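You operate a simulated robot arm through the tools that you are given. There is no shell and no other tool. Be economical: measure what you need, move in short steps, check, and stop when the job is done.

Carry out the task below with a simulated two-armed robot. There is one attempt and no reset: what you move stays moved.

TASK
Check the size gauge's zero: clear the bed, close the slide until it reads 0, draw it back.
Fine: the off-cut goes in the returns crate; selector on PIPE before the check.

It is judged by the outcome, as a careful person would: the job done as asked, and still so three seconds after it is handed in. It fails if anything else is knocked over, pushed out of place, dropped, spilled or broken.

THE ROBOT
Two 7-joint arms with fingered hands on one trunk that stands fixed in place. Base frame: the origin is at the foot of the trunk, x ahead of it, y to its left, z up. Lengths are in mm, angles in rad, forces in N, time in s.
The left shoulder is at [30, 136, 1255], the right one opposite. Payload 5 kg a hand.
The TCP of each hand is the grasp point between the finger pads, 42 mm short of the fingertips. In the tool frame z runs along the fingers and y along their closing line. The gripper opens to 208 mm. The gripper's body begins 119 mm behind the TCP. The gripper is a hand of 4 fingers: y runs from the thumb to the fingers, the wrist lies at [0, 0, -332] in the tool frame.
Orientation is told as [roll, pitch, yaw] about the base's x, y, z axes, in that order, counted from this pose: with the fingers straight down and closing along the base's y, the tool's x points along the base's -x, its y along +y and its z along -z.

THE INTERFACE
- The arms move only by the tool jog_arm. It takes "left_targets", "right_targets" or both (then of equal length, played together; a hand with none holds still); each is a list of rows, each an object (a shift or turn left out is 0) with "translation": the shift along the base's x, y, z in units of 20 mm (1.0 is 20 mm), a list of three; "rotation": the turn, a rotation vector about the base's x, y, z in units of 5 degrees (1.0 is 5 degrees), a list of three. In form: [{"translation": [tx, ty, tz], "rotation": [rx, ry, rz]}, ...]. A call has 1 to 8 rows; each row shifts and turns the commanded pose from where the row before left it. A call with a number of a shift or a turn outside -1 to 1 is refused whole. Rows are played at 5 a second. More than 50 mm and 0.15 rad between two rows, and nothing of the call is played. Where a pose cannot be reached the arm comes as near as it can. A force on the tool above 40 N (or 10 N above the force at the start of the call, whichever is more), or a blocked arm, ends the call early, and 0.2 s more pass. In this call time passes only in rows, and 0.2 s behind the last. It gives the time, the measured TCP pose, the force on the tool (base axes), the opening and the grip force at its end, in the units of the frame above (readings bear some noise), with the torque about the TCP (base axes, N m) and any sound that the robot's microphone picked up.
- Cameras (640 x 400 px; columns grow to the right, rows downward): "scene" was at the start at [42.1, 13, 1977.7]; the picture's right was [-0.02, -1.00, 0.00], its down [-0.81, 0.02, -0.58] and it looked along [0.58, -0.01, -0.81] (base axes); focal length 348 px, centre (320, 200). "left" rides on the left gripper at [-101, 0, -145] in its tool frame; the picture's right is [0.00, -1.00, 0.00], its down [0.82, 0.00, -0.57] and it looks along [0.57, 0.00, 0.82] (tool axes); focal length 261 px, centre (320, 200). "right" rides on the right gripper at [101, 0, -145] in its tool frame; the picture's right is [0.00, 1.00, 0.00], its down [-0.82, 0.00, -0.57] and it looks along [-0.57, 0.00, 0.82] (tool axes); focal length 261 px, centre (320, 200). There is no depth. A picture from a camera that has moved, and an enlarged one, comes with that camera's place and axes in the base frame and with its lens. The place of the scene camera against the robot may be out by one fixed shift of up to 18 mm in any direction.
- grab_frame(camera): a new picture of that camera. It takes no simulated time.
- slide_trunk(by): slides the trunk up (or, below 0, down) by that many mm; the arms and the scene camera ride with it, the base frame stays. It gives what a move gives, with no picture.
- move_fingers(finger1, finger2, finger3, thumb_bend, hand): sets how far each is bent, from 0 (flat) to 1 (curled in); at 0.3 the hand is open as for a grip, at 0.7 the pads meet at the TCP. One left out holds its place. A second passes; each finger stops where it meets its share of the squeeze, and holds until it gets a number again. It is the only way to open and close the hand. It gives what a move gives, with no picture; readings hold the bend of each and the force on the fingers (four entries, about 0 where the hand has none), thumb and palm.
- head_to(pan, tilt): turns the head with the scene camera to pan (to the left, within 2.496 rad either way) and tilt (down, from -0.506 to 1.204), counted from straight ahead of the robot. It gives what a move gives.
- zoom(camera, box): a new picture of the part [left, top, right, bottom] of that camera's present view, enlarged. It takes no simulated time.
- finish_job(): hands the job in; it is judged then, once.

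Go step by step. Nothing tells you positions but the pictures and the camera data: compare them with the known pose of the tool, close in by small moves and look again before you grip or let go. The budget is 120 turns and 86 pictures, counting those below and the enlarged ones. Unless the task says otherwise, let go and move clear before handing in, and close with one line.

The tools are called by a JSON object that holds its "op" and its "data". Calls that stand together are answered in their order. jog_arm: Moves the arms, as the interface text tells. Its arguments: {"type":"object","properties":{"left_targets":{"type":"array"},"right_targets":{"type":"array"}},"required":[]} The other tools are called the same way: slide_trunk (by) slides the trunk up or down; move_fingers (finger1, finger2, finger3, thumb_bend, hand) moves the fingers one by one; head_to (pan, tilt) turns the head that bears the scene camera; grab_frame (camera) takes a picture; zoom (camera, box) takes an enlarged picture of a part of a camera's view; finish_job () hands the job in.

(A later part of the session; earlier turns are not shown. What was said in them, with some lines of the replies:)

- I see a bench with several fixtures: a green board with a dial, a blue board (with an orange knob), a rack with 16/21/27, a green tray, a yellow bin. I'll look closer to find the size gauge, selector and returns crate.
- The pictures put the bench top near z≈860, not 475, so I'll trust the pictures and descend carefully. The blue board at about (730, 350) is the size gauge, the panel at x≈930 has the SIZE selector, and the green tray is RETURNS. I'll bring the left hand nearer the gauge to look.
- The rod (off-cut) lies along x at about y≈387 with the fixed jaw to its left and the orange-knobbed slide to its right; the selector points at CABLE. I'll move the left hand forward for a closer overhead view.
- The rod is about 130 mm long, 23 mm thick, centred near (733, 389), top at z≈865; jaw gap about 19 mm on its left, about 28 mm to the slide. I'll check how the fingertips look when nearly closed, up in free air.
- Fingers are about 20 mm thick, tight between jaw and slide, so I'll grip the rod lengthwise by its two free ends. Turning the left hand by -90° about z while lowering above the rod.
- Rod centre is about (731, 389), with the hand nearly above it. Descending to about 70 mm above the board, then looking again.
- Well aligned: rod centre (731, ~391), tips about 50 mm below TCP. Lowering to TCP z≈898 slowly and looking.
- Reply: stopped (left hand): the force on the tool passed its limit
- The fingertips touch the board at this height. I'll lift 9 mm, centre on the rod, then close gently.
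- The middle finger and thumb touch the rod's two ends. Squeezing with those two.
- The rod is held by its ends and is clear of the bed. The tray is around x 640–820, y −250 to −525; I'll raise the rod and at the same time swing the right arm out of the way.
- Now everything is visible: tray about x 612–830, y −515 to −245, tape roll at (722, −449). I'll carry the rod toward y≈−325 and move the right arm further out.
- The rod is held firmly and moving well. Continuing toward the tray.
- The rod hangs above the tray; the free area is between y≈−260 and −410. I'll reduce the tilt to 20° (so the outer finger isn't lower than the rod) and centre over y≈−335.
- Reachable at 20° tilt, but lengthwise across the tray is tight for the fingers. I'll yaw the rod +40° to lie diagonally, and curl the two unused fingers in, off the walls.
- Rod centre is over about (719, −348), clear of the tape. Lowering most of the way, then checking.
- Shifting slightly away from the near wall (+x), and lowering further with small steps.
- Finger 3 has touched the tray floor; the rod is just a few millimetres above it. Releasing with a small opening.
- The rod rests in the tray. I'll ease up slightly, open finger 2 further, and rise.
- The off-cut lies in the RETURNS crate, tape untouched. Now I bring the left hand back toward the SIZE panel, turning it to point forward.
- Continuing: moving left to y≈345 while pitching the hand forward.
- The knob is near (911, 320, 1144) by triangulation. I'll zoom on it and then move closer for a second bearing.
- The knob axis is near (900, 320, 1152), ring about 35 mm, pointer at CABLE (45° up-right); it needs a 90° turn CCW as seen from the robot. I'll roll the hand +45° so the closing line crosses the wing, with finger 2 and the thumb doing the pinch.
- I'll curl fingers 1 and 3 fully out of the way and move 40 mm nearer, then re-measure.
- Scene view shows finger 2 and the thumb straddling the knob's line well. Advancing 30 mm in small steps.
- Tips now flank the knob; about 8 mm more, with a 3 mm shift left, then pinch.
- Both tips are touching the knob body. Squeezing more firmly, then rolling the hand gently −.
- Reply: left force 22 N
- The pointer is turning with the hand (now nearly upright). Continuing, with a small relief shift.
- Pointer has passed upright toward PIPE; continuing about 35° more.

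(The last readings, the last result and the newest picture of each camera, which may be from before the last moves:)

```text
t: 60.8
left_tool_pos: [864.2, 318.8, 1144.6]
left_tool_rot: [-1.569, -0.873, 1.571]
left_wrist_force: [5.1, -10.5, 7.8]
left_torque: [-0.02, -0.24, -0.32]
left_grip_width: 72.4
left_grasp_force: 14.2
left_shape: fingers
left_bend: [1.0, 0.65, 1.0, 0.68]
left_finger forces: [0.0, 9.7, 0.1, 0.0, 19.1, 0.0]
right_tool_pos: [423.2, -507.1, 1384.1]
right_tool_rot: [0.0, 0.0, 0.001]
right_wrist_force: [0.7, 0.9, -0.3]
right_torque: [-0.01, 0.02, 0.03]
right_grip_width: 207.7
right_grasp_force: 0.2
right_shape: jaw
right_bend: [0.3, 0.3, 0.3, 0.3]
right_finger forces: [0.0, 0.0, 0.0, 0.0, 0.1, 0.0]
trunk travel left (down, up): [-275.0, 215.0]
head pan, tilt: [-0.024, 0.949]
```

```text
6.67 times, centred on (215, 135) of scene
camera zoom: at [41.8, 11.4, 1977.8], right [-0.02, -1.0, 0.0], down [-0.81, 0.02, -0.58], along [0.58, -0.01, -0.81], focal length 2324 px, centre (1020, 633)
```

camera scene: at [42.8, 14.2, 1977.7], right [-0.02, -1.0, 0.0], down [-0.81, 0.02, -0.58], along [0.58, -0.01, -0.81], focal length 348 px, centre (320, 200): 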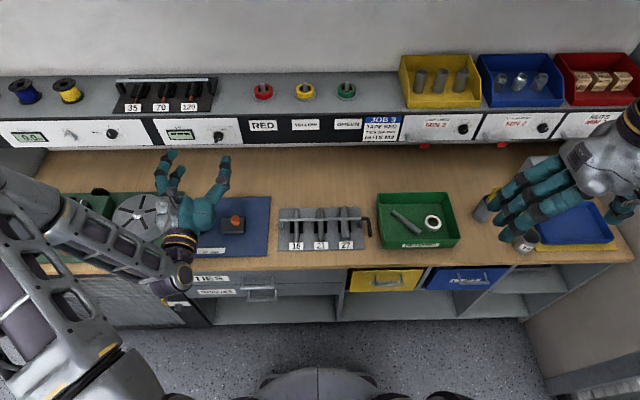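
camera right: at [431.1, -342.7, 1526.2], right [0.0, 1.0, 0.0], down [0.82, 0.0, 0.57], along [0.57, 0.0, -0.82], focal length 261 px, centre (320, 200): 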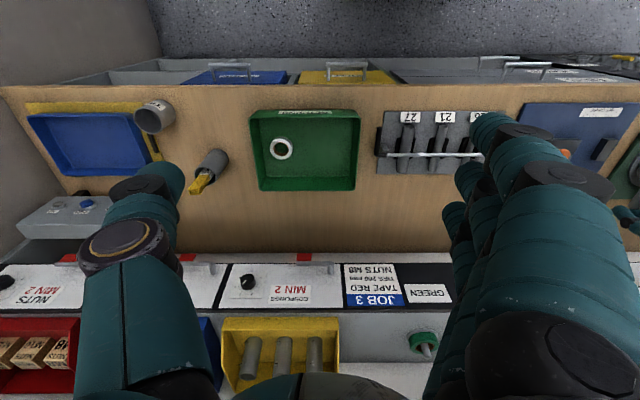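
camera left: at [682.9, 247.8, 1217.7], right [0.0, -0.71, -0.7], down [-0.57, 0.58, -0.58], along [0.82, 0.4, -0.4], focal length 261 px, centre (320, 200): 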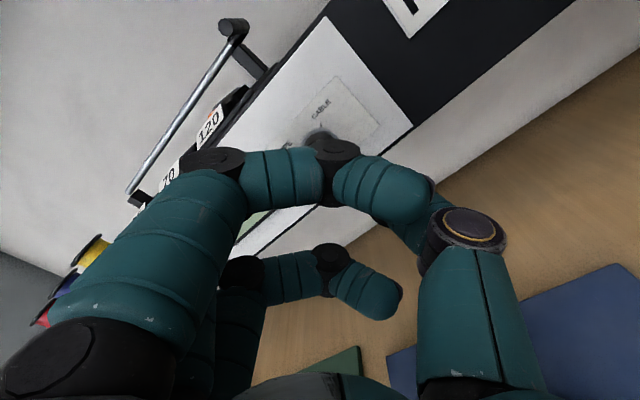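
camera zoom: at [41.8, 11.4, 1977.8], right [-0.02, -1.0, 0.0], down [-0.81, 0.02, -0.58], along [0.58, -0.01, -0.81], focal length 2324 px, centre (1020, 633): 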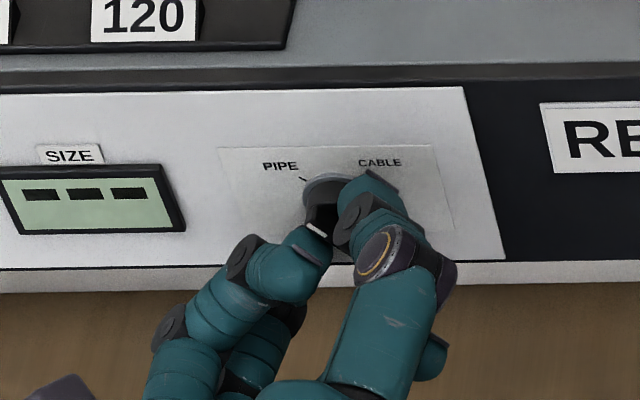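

The mark now points left toward PIPE. Releasing and backing off to see.

{"op": "move_fingers", "data": {"hand": "left", "finger2": 0.6, "thumb_bend": 0.6}}

{"op": "jog_arm", "data": {"left_targets": [{"translation": [-0.5, 0, 0]}, {"translation": [-1, 0, 0]}, {"translation": [-1, 0, 0]}, {"translation": [-1, 0, 0]}]}}

{"op": "zoom", "data": {"camera": "scene", "box": [175, 105, 255, 165]}}

```text
t: 61.8
left_tool_pos: [863.0, 320.2, 1142.9]
left_tool_rot: [-1.566, -0.873, 1.567]
left_wrist_force: [-0.1, -0.4, 0.3]
left_torque: [0.02, 0.04, 0.03]
left_grip_width: 76.9
left_grasp_force: 0.1
left_shape: fingers
left_bend: [1.0, 0.6, 1.0, 0.6]
left_finger forces: [0.0, 0.1, 0.0, 0.0, 0.0, 0.0]
right_tool_pos: [424.0, -506.0, 1384.0]
right_tool_rot: [0.0, 0.0, 0.001]
right_wrist_force: [-0.1, 0.7, -0.7]
right_torque: [0.04, -0.02, 0.0]
right_grip_width: 207.9
right_grasp_force: 0.0
right_shape: jaw
right_bend: [0.3, 0.3, 0.3, 0.3]
right_finger forces: [0.1, 0.0, 0.0, 0.0, 0.1, 0.1]
trunk travel left (down, up): [-275.0, 215.0]
head pan, tilt: [-0.024, 0.949]
```

```text
t: 62.8
left_tool_pos: [791.6, 321.8, 1143.9]
left_tool_rot: [-1.567, -0.873, 1.571]
left_wrist_force: [-0.4, -0.8, 0.3]
left_torque: [-0.01, 0.08, 0.02]
left_grip_width: 76.7
left_grasp_force: 0.1
left_shape: fingers
left_bend: [1.0, 0.6, 1.0, 0.6]
left_finger forces: [0.0, 0.0, 0.0, 0.0, 0.0, 0.0]
right_tool_pos: [423.0, -506.2, 1384.6]
right_tool_rot: [0.001, 0.002, 0.0]
right_wrist_force: [0.0, 0.5, 0.2]
right_torque: [-0.02, -0.07, 0.0]
right_grip_width: 207.8
right_grasp_force: 0.0
right_shape: jaw
right_bend: [0.3, 0.3, 0.3, 0.3]
right_finger forces: [0.0, 0.0, 0.1, 0.1, 0.0, 0.0]
trunk travel left (down, up): [-275.0, 215.0]
head pan, tilt: [-0.024, 0.949]
```

```text
6.67 times, centred on (215, 135) of scene
camera zoom: at [40.9, 13.1, 1977.8], right [-0.02, -1.0, 0.0], down [-0.81, 0.02, -0.58], along [0.58, -0.01, -0.81], focal length 2324 px, centre (1020, 633)
```

zoom: 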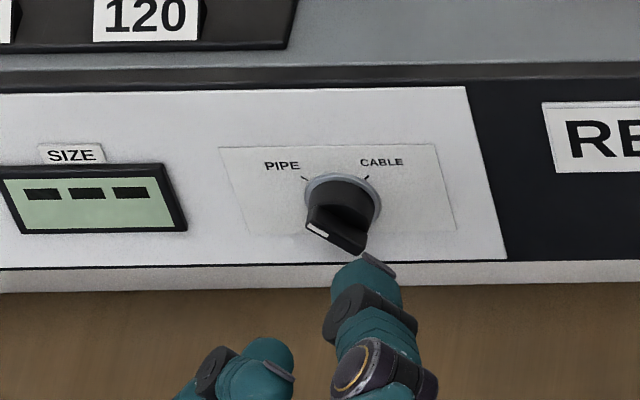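

The pointer now mirrors its former angle, on the PIPE tick. Next: re-orient the hand (fingers down, tilted 30° forward so the display stays visible) above the orange slide knob.

{"op": "jog_arm", "data": {"left_targets": [{"translation": [-0.4, -0.08, 0], "rotation": [1, 0, 0]}, {"translation": [-0.4, -0.08, 0], "rotation": [1, 0, 0]}, {"translation": [-0.4, -0.08, 0], "rotation": [1, 0, 0]}, {"translation": [-0.4, -0.08, 0], "rotation": [1, 0, 0]}, {"translation": [-0.4, -0.08, 0], "rotation": [1, 0, 0]}, {"translation": [-0.4, -0.08, 0], "rotation": [1, 0, 0]}, {"translation": [-0.4, -0.08, 0], "rotation": [1, 0, 0]}, {"translation": [-0.4, -0.08, 0], "rotation": [1, 0, 0]}]}}

{"op": "jog_arm", "data": {"left_targets": [{"translation": [-0.1, -0.08, 0], "rotation": [0, 1, 0]}, {"translation": [-0.1, -0.08, 0], "rotation": [0, 1, 0]}, {"translation": [-0.1, -0.08, 0], "rotation": [0, 1, 0]}, {"translation": [-0.1, -0.08, 0], "rotation": [0, 1, 0]}, {"translation": [-0.1, -0.08, 0], "rotation": [0, 1, 0]}, {"translation": [-0.1, -0.08, 0], "rotation": [0, 1, 0]}, {"translation": [-0.1, -0.08, 0], "rotation": [0, 1, 0]}, {"translation": [-0.1, -0.08, 0], "rotation": [0, 1, 0]}]}}

{"op": "jog_arm", "data": {"left_targets": [{"translation": [0, -0.08, -0.8], "rotation": [0, 1, 0]}, {"translation": [0, -0.08, -0.8], "rotation": [0, 1, 0]}, {"translation": [0, -0.08, -0.8], "rotation": [0, 1, 0]}, {"translation": [0, -0.08, -0.8], "rotation": [0, 1, 0]}, {"translation": [0, 0, -0.8]}, {"translation": [0, 0, -0.8]}]}}

{"op": "move_fingers", "data": {"hand": "left", "finger1": 0.4, "finger2": 0.55, "thumb_bend": 0.55}}

{"op": "grab_frame", "data": {"camera": "left"}}

{"op": "grab_frame", "data": {"camera": "scene"}}

```text
t: 64.6
left_tool_pos: [729.3, 306.3, 1144.3]
left_tool_rot: [1.173, -1.568, -1.17]
left_wrist_force: [-0.7, -0.9, 0.2]
left_torque: [0.03, 0.01, 0.0]
left_grip_width: 76.7
left_grasp_force: 0.0
left_shape: fingers
left_bend: [1.0, 0.6, 1.0, 0.6]
left_finger forces: [0.0, 0.0, 0.0, 0.0, 0.0, 0.0]
right_tool_pos: [422.0, -506.1, 1383.9]
right_tool_rot: [0.0, 0.0, 0.0]
right_wrist_force: [-0.6, 0.1, 0.0]
right_torque: [0.04, -0.01, -0.03]
right_grip_width: 207.5
right_grasp_force: 0.1
right_shape: jaw
right_bend: [0.3, 0.3, 0.3, 0.3]
right_finger forces: [0.0, 0.0, 0.1, 0.1, 0.1, 0.1]
trunk travel left (down, up): [-275.0, 215.0]
head pan, tilt: [-0.024, 0.949]
```

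```text
t: 66.4
left_tool_pos: [712.7, 294.0, 1143.0]
left_tool_rot: [0.004, -0.871, -0.003]
left_wrist_force: [0.2, -0.4, 0.3]
left_torque: [0.0, -0.01, 0.01]
left_grip_width: 76.6
left_grasp_force: 0.0
left_shape: fingers
left_bend: [1.0, 0.6, 1.0, 0.6]
left_finger forces: [0.0, 0.0, 0.0, 0.0, 0.0, 0.1]
right_tool_pos: [422.6, -507.1, 1382.6]
right_tool_rot: [-0.001, 0.001, 0.001]
right_wrist_force: [-0.5, -0.1, 0.3]
right_torque: [0.05, 0.03, -0.02]
right_grip_width: 207.8
right_grasp_force: 0.0
right_shape: jaw
right_bend: [0.3, 0.3, 0.3, 0.3]
right_finger forces: [0.1, 0.0, 0.1, 0.0, 0.0, 0.0]
trunk travel left (down, up): [-275.0, 215.0]
head pan, tilt: [-0.024, 0.949]
```

```text
t: 67.8
left_tool_pos: [715.5, 288.3, 1046.4]
left_tool_rot: [0.003, -0.521, -0.001]
left_wrist_force: [0.4, -0.7, -0.4]
left_torque: [0.04, 0.04, 0.05]
left_grip_width: 76.6
left_grasp_force: 0.0
left_shape: fingers
left_bend: [1.0, 0.6, 1.0, 0.6]
left_finger forces: [0.0, 0.1, 0.1, 0.0, 0.0, 0.0]
right_tool_pos: [423.8, -505.8, 1382.3]
right_tool_rot: [-0.001, -0.002, 0.0]
right_wrist_force: [0.8, -1.2, 0.1]
right_torque: [0.01, 0.06, 0.0]
right_grip_width: 207.9
right_grasp_force: 0.0
right_shape: jaw
right_bend: [0.3, 0.3, 0.3, 0.3]
right_finger forces: [0.0, 0.1, 0.0, 0.0, 0.0, 0.1]
trunk travel left (down, up): [-275.0, 215.0]
head pan, tilt: [-0.024, 0.949]
```

```text
t: 68.8
left_tool_pos: [712.9, 287.6, 1046.1]
left_tool_rot: [0.004, -0.521, -0.001]
left_wrist_force: [0.6, 0.1, -0.1]
left_torque: [0.0, 0.01, -0.02]
left_grip_width: 132.4
left_grasp_force: 0.0
left_shape: fingers
left_bend: [0.4, 0.55, 1.0, 0.55]
left_finger forces: [0.1, 0.1, 0.1, 0.0, 0.0, 0.1]
right_tool_pos: [424.1, -505.3, 1383.3]
right_tool_rot: [0.0, -0.001, -0.001]
right_wrist_force: [-0.1, 0.0, 0.7]
right_torque: [0.04, 0.01, 0.05]
right_grip_width: 208.0
right_grasp_force: 0.0
right_shape: jaw
right_bend: [0.3, 0.3, 0.3, 0.3]
right_finger forces: [0.0, 0.0, 0.0, 0.1, 0.0, 0.1]
trunk travel left (down, up): [-275.0, 215.0]
head pan, tilt: [-0.024, 0.949]
```

```text
35 pictures are left
camera left: at [729.7, 287.3, 1223.7], right [0.01, -1.0, 0.0], down [-1.0, -0.01, 0.09], along [-0.09, 0.0, -1.0], focal length 261 px, centre (320, 200)
```

left: 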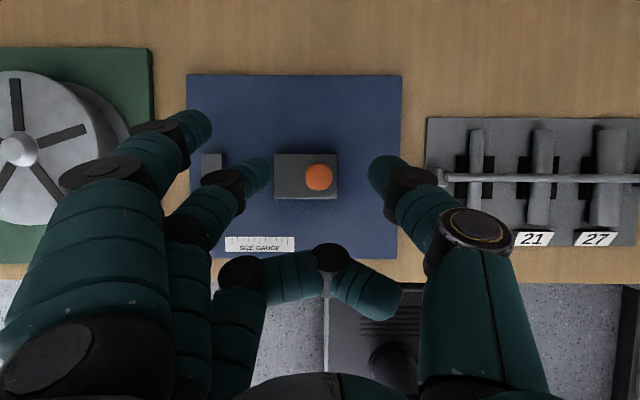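

```text
34 pictures are left
camera scene: at [42.3, 12.6, 1977.7], right [-0.02, -1.0, 0.0], down [-0.81, 0.02, -0.58], along [0.58, -0.01, -0.81], focal length 348 px, centre (320, 200)
```

scene: 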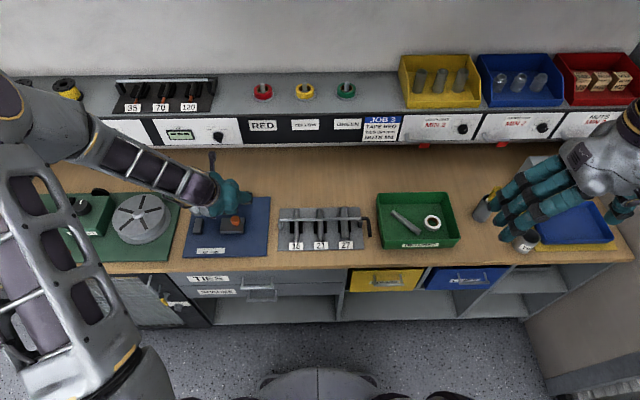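

Fingertips straddle the orange knob exactly (knob at about (729, 288)), and the display stays visible in the scene view. Descending to knob height.

{"op": "jog_arm", "data": {"left_targets": [{"translation": [0, 0, -1]}, {"translation": [0, 0, -1]}, {"translation": [0, 0, -1]}, {"translation": [0, 0, -1]}, {"translation": [0, 0, -1]}]}}

{"op": "grab_frame", "data": {"camera": "left"}}

{"op": "zoom", "data": {"camera": "scene", "box": [170, 170, 290, 260]}}

```text
t: 70.0
left_tool_pos: [715.0, 287.1, 949.4]
left_tool_rot: [0.004, -0.523, -0.001]
left_wrist_force: [-0.1, 0.0, 0.6]
left_torque: [-0.01, 0.01, -0.04]
left_grip_width: 132.5
left_grasp_force: 0.0
left_shape: fingers
left_bend: [0.4, 0.55, 1.0, 0.55]
left_finger forces: [0.0, 0.0, 0.1, 0.0, 0.0, 0.1]
right_tool_pos: [422.8, -504.9, 1384.3]
right_tool_rot: [-0.002, 0.0, 0.001]
right_wrist_force: [0.3, 0.3, -0.2]
right_torque: [-0.03, 0.07, -0.02]
right_grip_width: 208.0
right_grasp_force: 0.1
right_shape: jaw
right_bend: [0.3, 0.3, 0.3, 0.3]
right_finger forces: [0.0, 0.0, 0.0, 0.0, 0.0, 0.1]
trunk travel left (down, up): [-275.0, 215.0]
head pan, tilt: [-0.024, 0.949]
```

```text
33 pictures are left
camera left: at [730.1, 286.3, 1125.3], right [0.01, -1.0, 0.0], down [-1.0, -0.01, 0.09], along [-0.09, 0.0, -1.0], focal length 261 px, centre (320, 200)
```

left: 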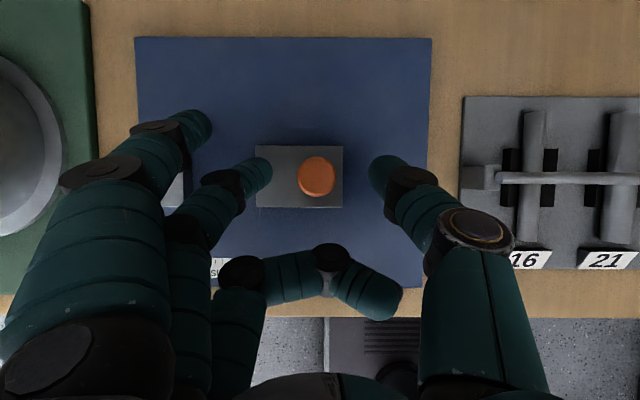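

```text
4.44 times, centred on (230, 215) of scene
camera zoom: at [42.3, 13.3, 1977.7], right [-0.02, -1.0, 0.0], down [-0.81, 0.02, -0.58], along [0.58, -0.01, -0.81], focal length 1549 px, centre (720, 133)
```

zoom: 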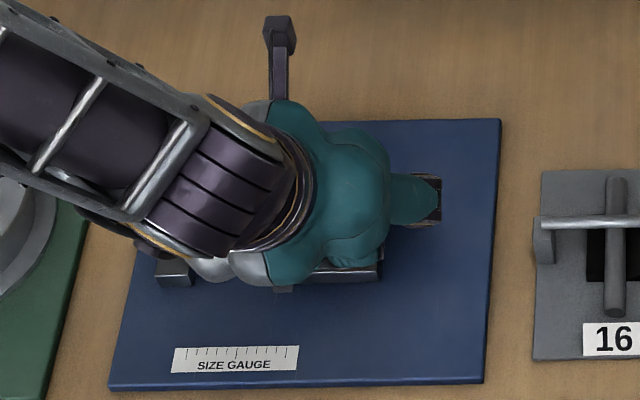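

Still aligned; 20 mm more down, then close finger 2 and thumb around the knob.

{"op": "jog_arm", "data": {"left_targets": [{"translation": [0, 0, -0.5]}, {"translation": [0, 0, -0.5]}]}}

{"op": "move_fingers", "data": {"hand": "left", "finger2": 0.65, "thumb_bend": 0.65}}

{"op": "grab_frame", "data": {"camera": "left"}}

```text
t: 70.6
left_tool_pos: [714.8, 288.9, 928.7]
left_tool_rot: [0.003, -0.522, 0.002]
left_wrist_force: [0.0, 0.4, -0.5]
left_torque: [-0.02, 0.03, 0.0]
left_grip_width: 133.0
left_grasp_force: 0.0
left_shape: fingers
left_bend: [0.4, 0.55, 1.0, 0.55]
left_finger forces: [0.1, 0.0, 0.0, 0.1, 0.1, 0.0]
right_tool_pos: [423.2, -506.0, 1384.8]
right_tool_rot: [-0.001, 0.0, 0.0]
right_wrist_force: [0.0, 0.3, -0.5]
right_torque: [0.0, -0.03, 0.0]
right_grip_width: 207.9
right_grasp_force: 0.0
right_shape: jaw
right_bend: [0.3, 0.3, 0.3, 0.3]
right_finger forces: [0.0, 0.0, 0.1, 0.0, 0.0, 0.0]
trunk travel left (down, up): [-275.0, 215.0]
head pan, tilt: [-0.024, 0.949]
```

```text
t: 71.6
left_tool_pos: [715.0, 287.4, 928.8]
left_tool_rot: [0.003, -0.523, 0.0]
left_wrist_force: [0.1, 1.2, -0.7]
left_torque: [0.05, -0.01, -0.01]
left_grip_width: 109.8
left_grasp_force: 1.8
left_shape: fingers
left_bend: [0.4, 0.64, 1.0, 0.65]
left_finger forces: [0.0, 2.2, 0.0, 0.0, 1.2, 0.1]
right_tool_pos: [422.5, -507.3, 1384.5]
right_tool_rot: [-0.001, -0.001, 0.0]
right_wrist_force: [-0.2, 0.5, -0.5]
right_torque: [0.0, 0.01, -0.03]
right_grip_width: 207.6
right_grasp_force: 0.0
right_shape: jaw
right_bend: [0.3, 0.3, 0.3, 0.3]
right_finger forces: [0.0, 0.0, 0.0, 0.0, 0.0, 0.0]
trunk travel left (down, up): [-275.0, 215.0]
head pan, tilt: [-0.024, 0.949]
```

```text
31 pictures are left
camera left: at [730.2, 287.8, 1104.9], right [0.01, -1.0, 0.0], down [-1.0, -0.01, 0.09], along [-0.09, 0.0, -1.0], focal length 261 px, centre (320, 200)
```

left: 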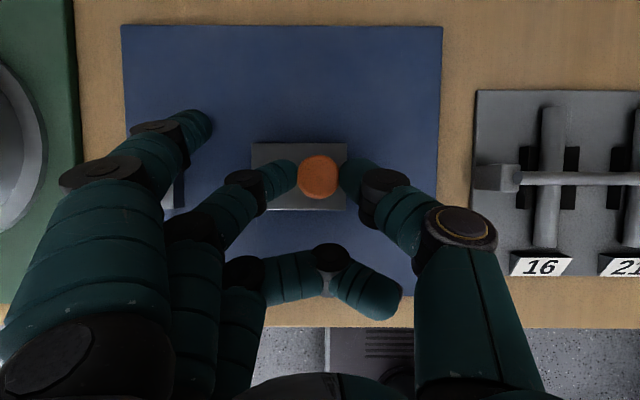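

The knob is lightly held between finger 2 and thumb. Sliding it toward the fixed jaw (+y) in steps.

{"op": "jog_arm", "data": {"left_targets": [{"translation": [0, 0.5, 0]}, {"translation": [0, 0.5, 0]}, {"translation": [0, 0.5, 0]}, {"translation": [0, 0.5, 0]}, {"translation": [0, 0.5, 0]}, {"translation": [0, 0.5, 0]}]}}

{"op": "grab_frame", "data": {"camera": "left"}}

{"op": "zoom", "data": {"camera": "scene", "box": [150, 110, 250, 180]}}

```text
t: 73.0
left_tool_pos: [713.0, 349.1, 927.7]
left_tool_rot: [0.004, -0.524, 0.001]
left_wrist_force: [2.8, 0.2, 4.1]
left_torque: [-0.01, -0.15, 0.0]
left_grip_width: 110.8
left_grasp_force: 3.1
left_shape: fingers
left_bend: [0.4, 0.64, 1.0, 0.65]
left_finger forces: [0.1, 2.6, 0.0, 0.0, 3.0, 0.1]
right_tool_pos: [423.4, -505.7, 1383.7]
right_tool_rot: [-0.001, 0.0, 0.001]
right_wrist_force: [0.6, 0.2, -0.1]
right_torque: [-0.03, 0.01, -0.02]
right_grip_width: 207.6
right_grasp_force: 0.1
right_shape: jaw
right_bend: [0.3, 0.3, 0.3, 0.3]
right_finger forces: [0.1, 0.1, 0.1, 0.1, 0.0, 0.1]
trunk travel left (down, up): [-275.0, 215.0]
head pan, tilt: [-0.024, 0.949]
```

```text
30 pictures are left
camera left: at [729.3, 348.0, 1103.8], right [0.01, -1.0, 0.0], down [-1.0, -0.01, 0.09], along [-0.09, 0.0, -1.0], focal length 261 px, centre (320, 200)
```

left: 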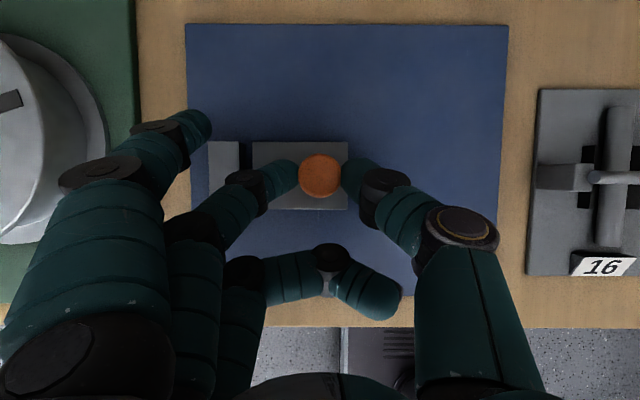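

```text
5.71 times, centred on (200, 145) of scene
camera zoom: at [41.8, 13.2, 1977.7], right [-0.02, -1.0, 0.0], down [-0.81, 0.02, -0.58], along [0.58, -0.01, -0.81], focal length 1992 px, centre (1006, 514)
```

zoom: 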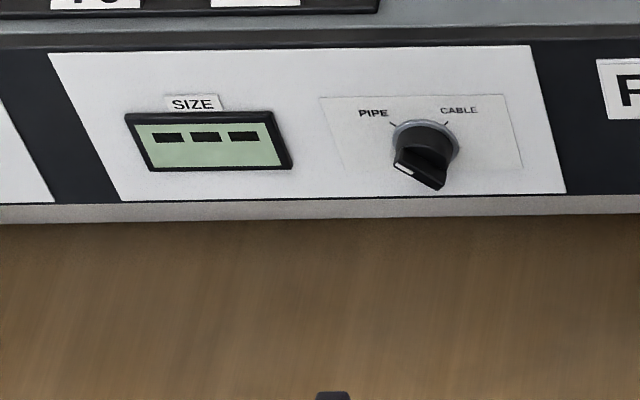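

About 12 mm of gap remains, and the display still shows dashes. Closing the rest in small steps.

{"op": "jog_arm", "data": {"left_targets": [{"translation": [0, 0.25, 0]}, {"translation": [0, 0.2, 0]}, {"translation": [0, 0.15, 0]}, {"translation": [0, 0.1, 0]}]}}

{"op": "zoom", "data": {"camera": "left", "box": [180, 110, 380, 235]}}

{"op": "zoom", "data": {"camera": "scene", "box": [150, 110, 250, 180]}}

```text
t: 74.0
left_tool_pos: [713.2, 361.7, 926.6]
left_tool_rot: [0.0, -0.522, 0.0]
left_wrist_force: [-1.2, -4.6, 3.3]
left_torque: [-0.15, -0.03, -0.09]
left_grip_width: 111.6
left_grasp_force: 3.2
left_shape: fingers
left_bend: [0.4, 0.64, 1.0, 0.65]
left_finger forces: [0.0, 1.1, 0.0, 0.0, 5.6, 0.0]
right_tool_pos: [423.1, -507.1, 1383.8]
right_tool_rot: [0.0, 0.003, -0.001]
right_wrist_force: [-0.5, 0.8, 0.5]
right_torque: [0.0, 0.0, 0.02]
right_grip_width: 207.6
right_grasp_force: 0.1
right_shape: jaw
right_bend: [0.3, 0.3, 0.3, 0.3]
right_finger forces: [0.1, 0.1, 0.0, 0.0, 0.0, 0.0]
trunk travel left (down, up): [-275.0, 215.0]
head pan, tilt: [-0.024, 0.949]
```

```text
3.20 times, centred on (280, 172) of left
camera zoom: at [728.9, 360.6, 1102.9], right [0.0, -1.0, 0.0], down [-1.0, 0.0, 0.09], along [-0.09, 0.0, -1.0], focal length 834 px, centre (448, 288)
```

zoom: 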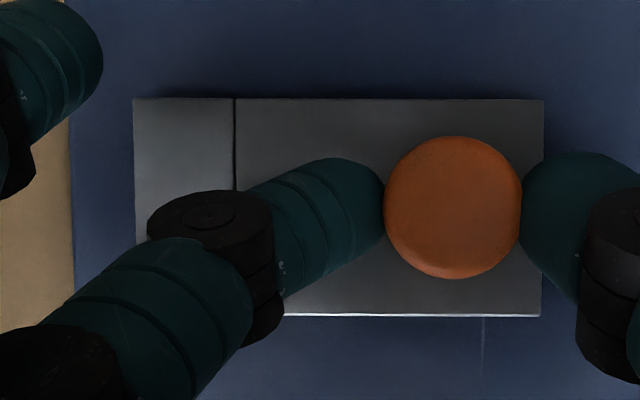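

```text
5.71 times, centred on (200, 145) of scene
camera zoom: at [41.4, 12.3, 1977.8], right [-0.02, -1.0, 0.0], down [-0.81, 0.02, -0.58], along [0.58, -0.01, -0.81], focal length 1992 px, centre (1006, 514)
```

zoom: 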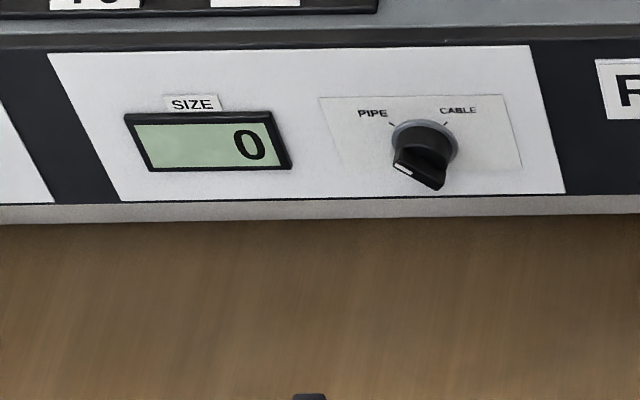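

The display reads 0 with the selector on PIPE and the jaws shut. Drawing the slide back to where it was.

{"op": "jog_arm", "data": {"left_targets": [{"translation": [0, -0.2, 0]}, {"translation": [0, -0.5, 0]}, {"translation": [0, -0.5, 0]}, {"translation": [0, -0.5, 0]}, {"translation": [0, -0.5, 0]}, {"translation": [0, -0.5, 0]}, {"translation": [0, -0.5, 0]}, {"translation": [0, -0.5, 0]}]}}

{"op": "grab_frame", "data": {"camera": "left"}}

{"op": "zoom", "data": {"camera": "scene", "box": [150, 110, 250, 180]}}

```text
t: 75.8
left_tool_pos: [713.5, 289.3, 926.9]
left_tool_rot: [0.004, -0.521, -0.001]
left_wrist_force: [0.2, 1.2, 0.6]
left_torque: [0.06, 0.0, 0.03]
left_grip_width: 110.1
left_grasp_force: 1.9
left_shape: fingers
left_bend: [0.4, 0.64, 1.0, 0.65]
left_finger forces: [0.1, 2.5, 0.0, 0.0, 1.6, 0.1]
right_tool_pos: [423.4, -506.3, 1384.6]
right_tool_rot: [-0.001, 0.001, -0.001]
right_wrist_force: [0.2, -0.7, -0.6]
right_torque: [0.0, 0.05, -0.02]
right_grip_width: 207.8
right_grasp_force: 0.0
right_shape: jaw
right_bend: [0.3, 0.3, 0.3, 0.3]
right_finger forces: [0.0, 0.1, 0.0, 0.0, 0.1, 0.1]
trunk travel left (down, up): [-275.0, 215.0]
head pan, tilt: [-0.024, 0.949]
```

```text
26 pictures are left
camera left: at [729.0, 287.9, 1103.2], right [0.01, -1.0, 0.0], down [-1.0, -0.01, 0.09], along [-0.09, 0.0, -1.0], focal length 261 px, centre (320, 200)
```

left: 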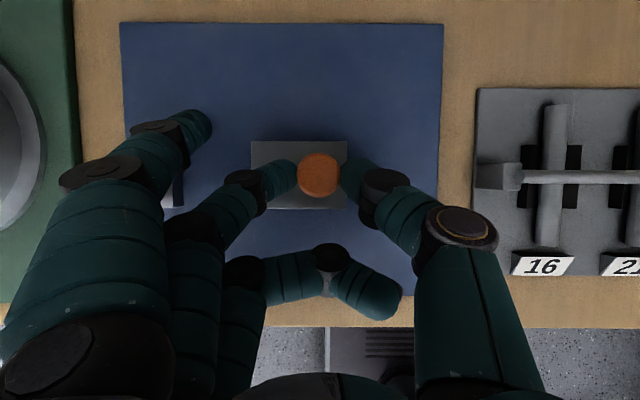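

```text
5.71 times, centred on (200, 145) of scene
camera zoom: at [42.4, 12.3, 1977.7], right [-0.02, -1.0, 0.0], down [-0.81, 0.02, -0.58], along [0.58, -0.01, -0.81], focal length 1992 px, centre (1006, 514)
```

zoom: 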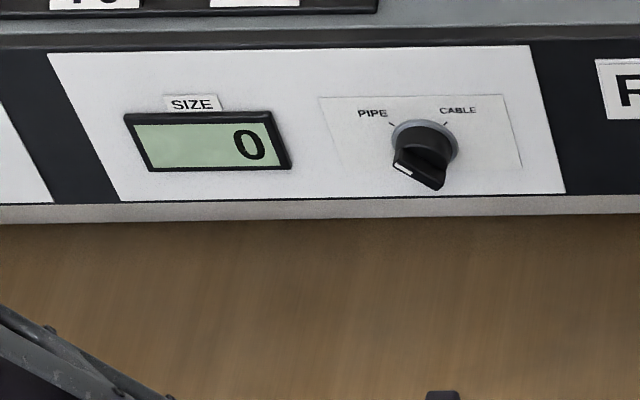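

The slide is back at its start position and the display keeps its 0. I'll open the fingers, rise clear and take a last look.

{"op": "move_fingers", "data": {"hand": "left", "finger2": 0.55, "thumb_bend": 0.55}}

{"op": "jog_arm", "data": {"left_targets": [{"translation": [0, 0, 0.5]}, {"translation": [0, 0, 1]}, {"translation": [0, 0, 1]}, {"translation": [0, 0, 1]}, {"translation": [0, 0, 1]}, {"translation": [0, 0, 1]}, {"translation": [0, 0, 1]}, {"translation": [0, 0, 1]}]}}

{"op": "grab_frame", "data": {"camera": "scene"}}

{"op": "grab_frame", "data": {"camera": "left"}}

{"op": "zoom", "data": {"camera": "scene", "box": [350, 170, 490, 260]}}

```text
t: 76.8
left_tool_pos: [713.0, 289.5, 926.6]
left_tool_rot: [0.003, -0.521, 0.0]
left_wrist_force: [-0.3, -1.2, 1.1]
left_torque: [0.0, 0.0, -0.03]
left_grip_width: 132.7
left_grasp_force: 0.0
left_shape: fingers
left_bend: [0.4, 0.55, 1.0, 0.55]
left_finger forces: [0.1, 0.1, 0.0, 0.0, 0.0, 0.1]
right_tool_pos: [423.3, -505.7, 1383.9]
right_tool_rot: [0.001, 0.0, -0.001]
right_wrist_force: [0.3, 0.7, 0.4]
right_torque: [-0.01, -0.03, 0.01]
right_grip_width: 207.9
right_grasp_force: 0.1
right_shape: jaw
right_bend: [0.3, 0.3, 0.3, 0.3]
right_finger forces: [0.1, 0.1, 0.1, 0.0, 0.1, 0.0]
trunk travel left (down, up): [-275.0, 215.0]
head pan, tilt: [-0.024, 0.949]
```

```text
t: 78.6
left_tool_pos: [712.2, 289.0, 1077.3]
left_tool_rot: [0.003, -0.522, 0.0]
left_wrist_force: [0.2, -0.5, -0.5]
left_torque: [0.03, -0.07, -0.02]
left_grip_width: 132.7
left_grasp_force: 0.0
left_shape: fingers
left_bend: [0.4, 0.55, 1.0, 0.55]
left_finger forces: [0.0, 0.1, 0.1, 0.0, 0.0, 0.0]
right_tool_pos: [422.3, -506.6, 1384.1]
right_tool_rot: [0.0, -0.001, -0.001]
right_wrist_force: [-0.2, -0.4, -0.2]
right_torque: [0.0, -0.04, 0.02]
right_grip_width: 207.9
right_grasp_force: 0.0
right_shape: jaw
right_bend: [0.3, 0.3, 0.3, 0.3]
right_finger forces: [0.0, 0.1, 0.0, 0.0, 0.0, 0.0]
trunk travel left (down, up): [-275.0, 215.0]
head pan, tilt: [-0.024, 0.949]
```

```text
24 pictures are left
camera scene: at [41.1, 12.1, 1977.8], right [-0.02, -1.0, 0.0], down [-0.81, 0.02, -0.58], along [0.58, -0.01, -0.81], focal length 348 px, centre (320, 200)
```

scene: 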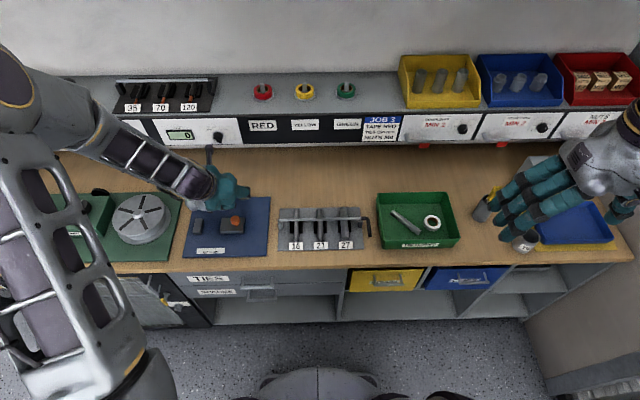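

```text
23 pictures are left
camera left: at [727.6, 287.7, 1253.5], right [0.01, -1.0, 0.0], down [-1.0, -0.01, 0.09], along [-0.09, 0.0, -1.0], focal length 261 px, centre (320, 200)
```

left: 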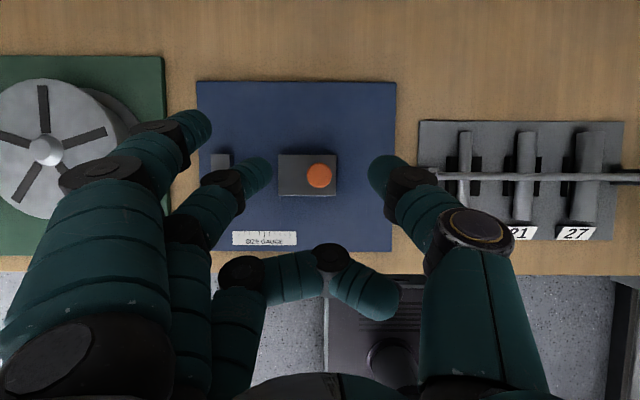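

```text
4.44 times, centred on (420, 215) of scene
camera zoom: at [41.1, 12.1, 1977.8], right [-0.02, -1.0, 0.0], down [-0.81, 0.02, -0.58], along [0.58, -0.01, -0.81], focal length 1549 px, centre (-124, 133)
```

zoom: 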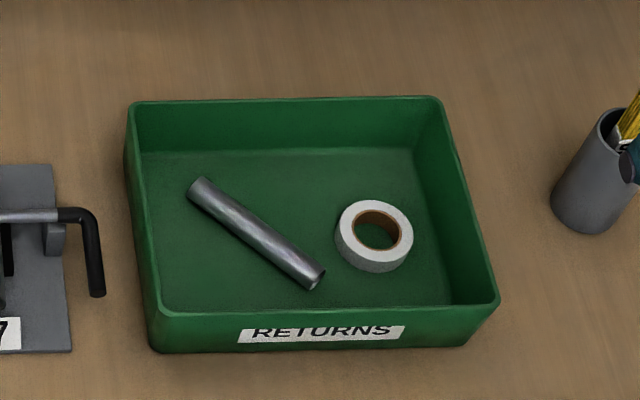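

Everything is in order: the off-cut is in the returns crate, the selector is on PIPE, the zero read 0, and the slide is drawn back with the hands clear. Handing in.

{"op": "finish_job", "data": {}}

```text
The job is handed in.
```

The gauge's zero checks out: with the bed cleared and the selector on PIPE, the closed slide read 0. I then drew the slide back to where it started, and the off-cut is in the returns crate.
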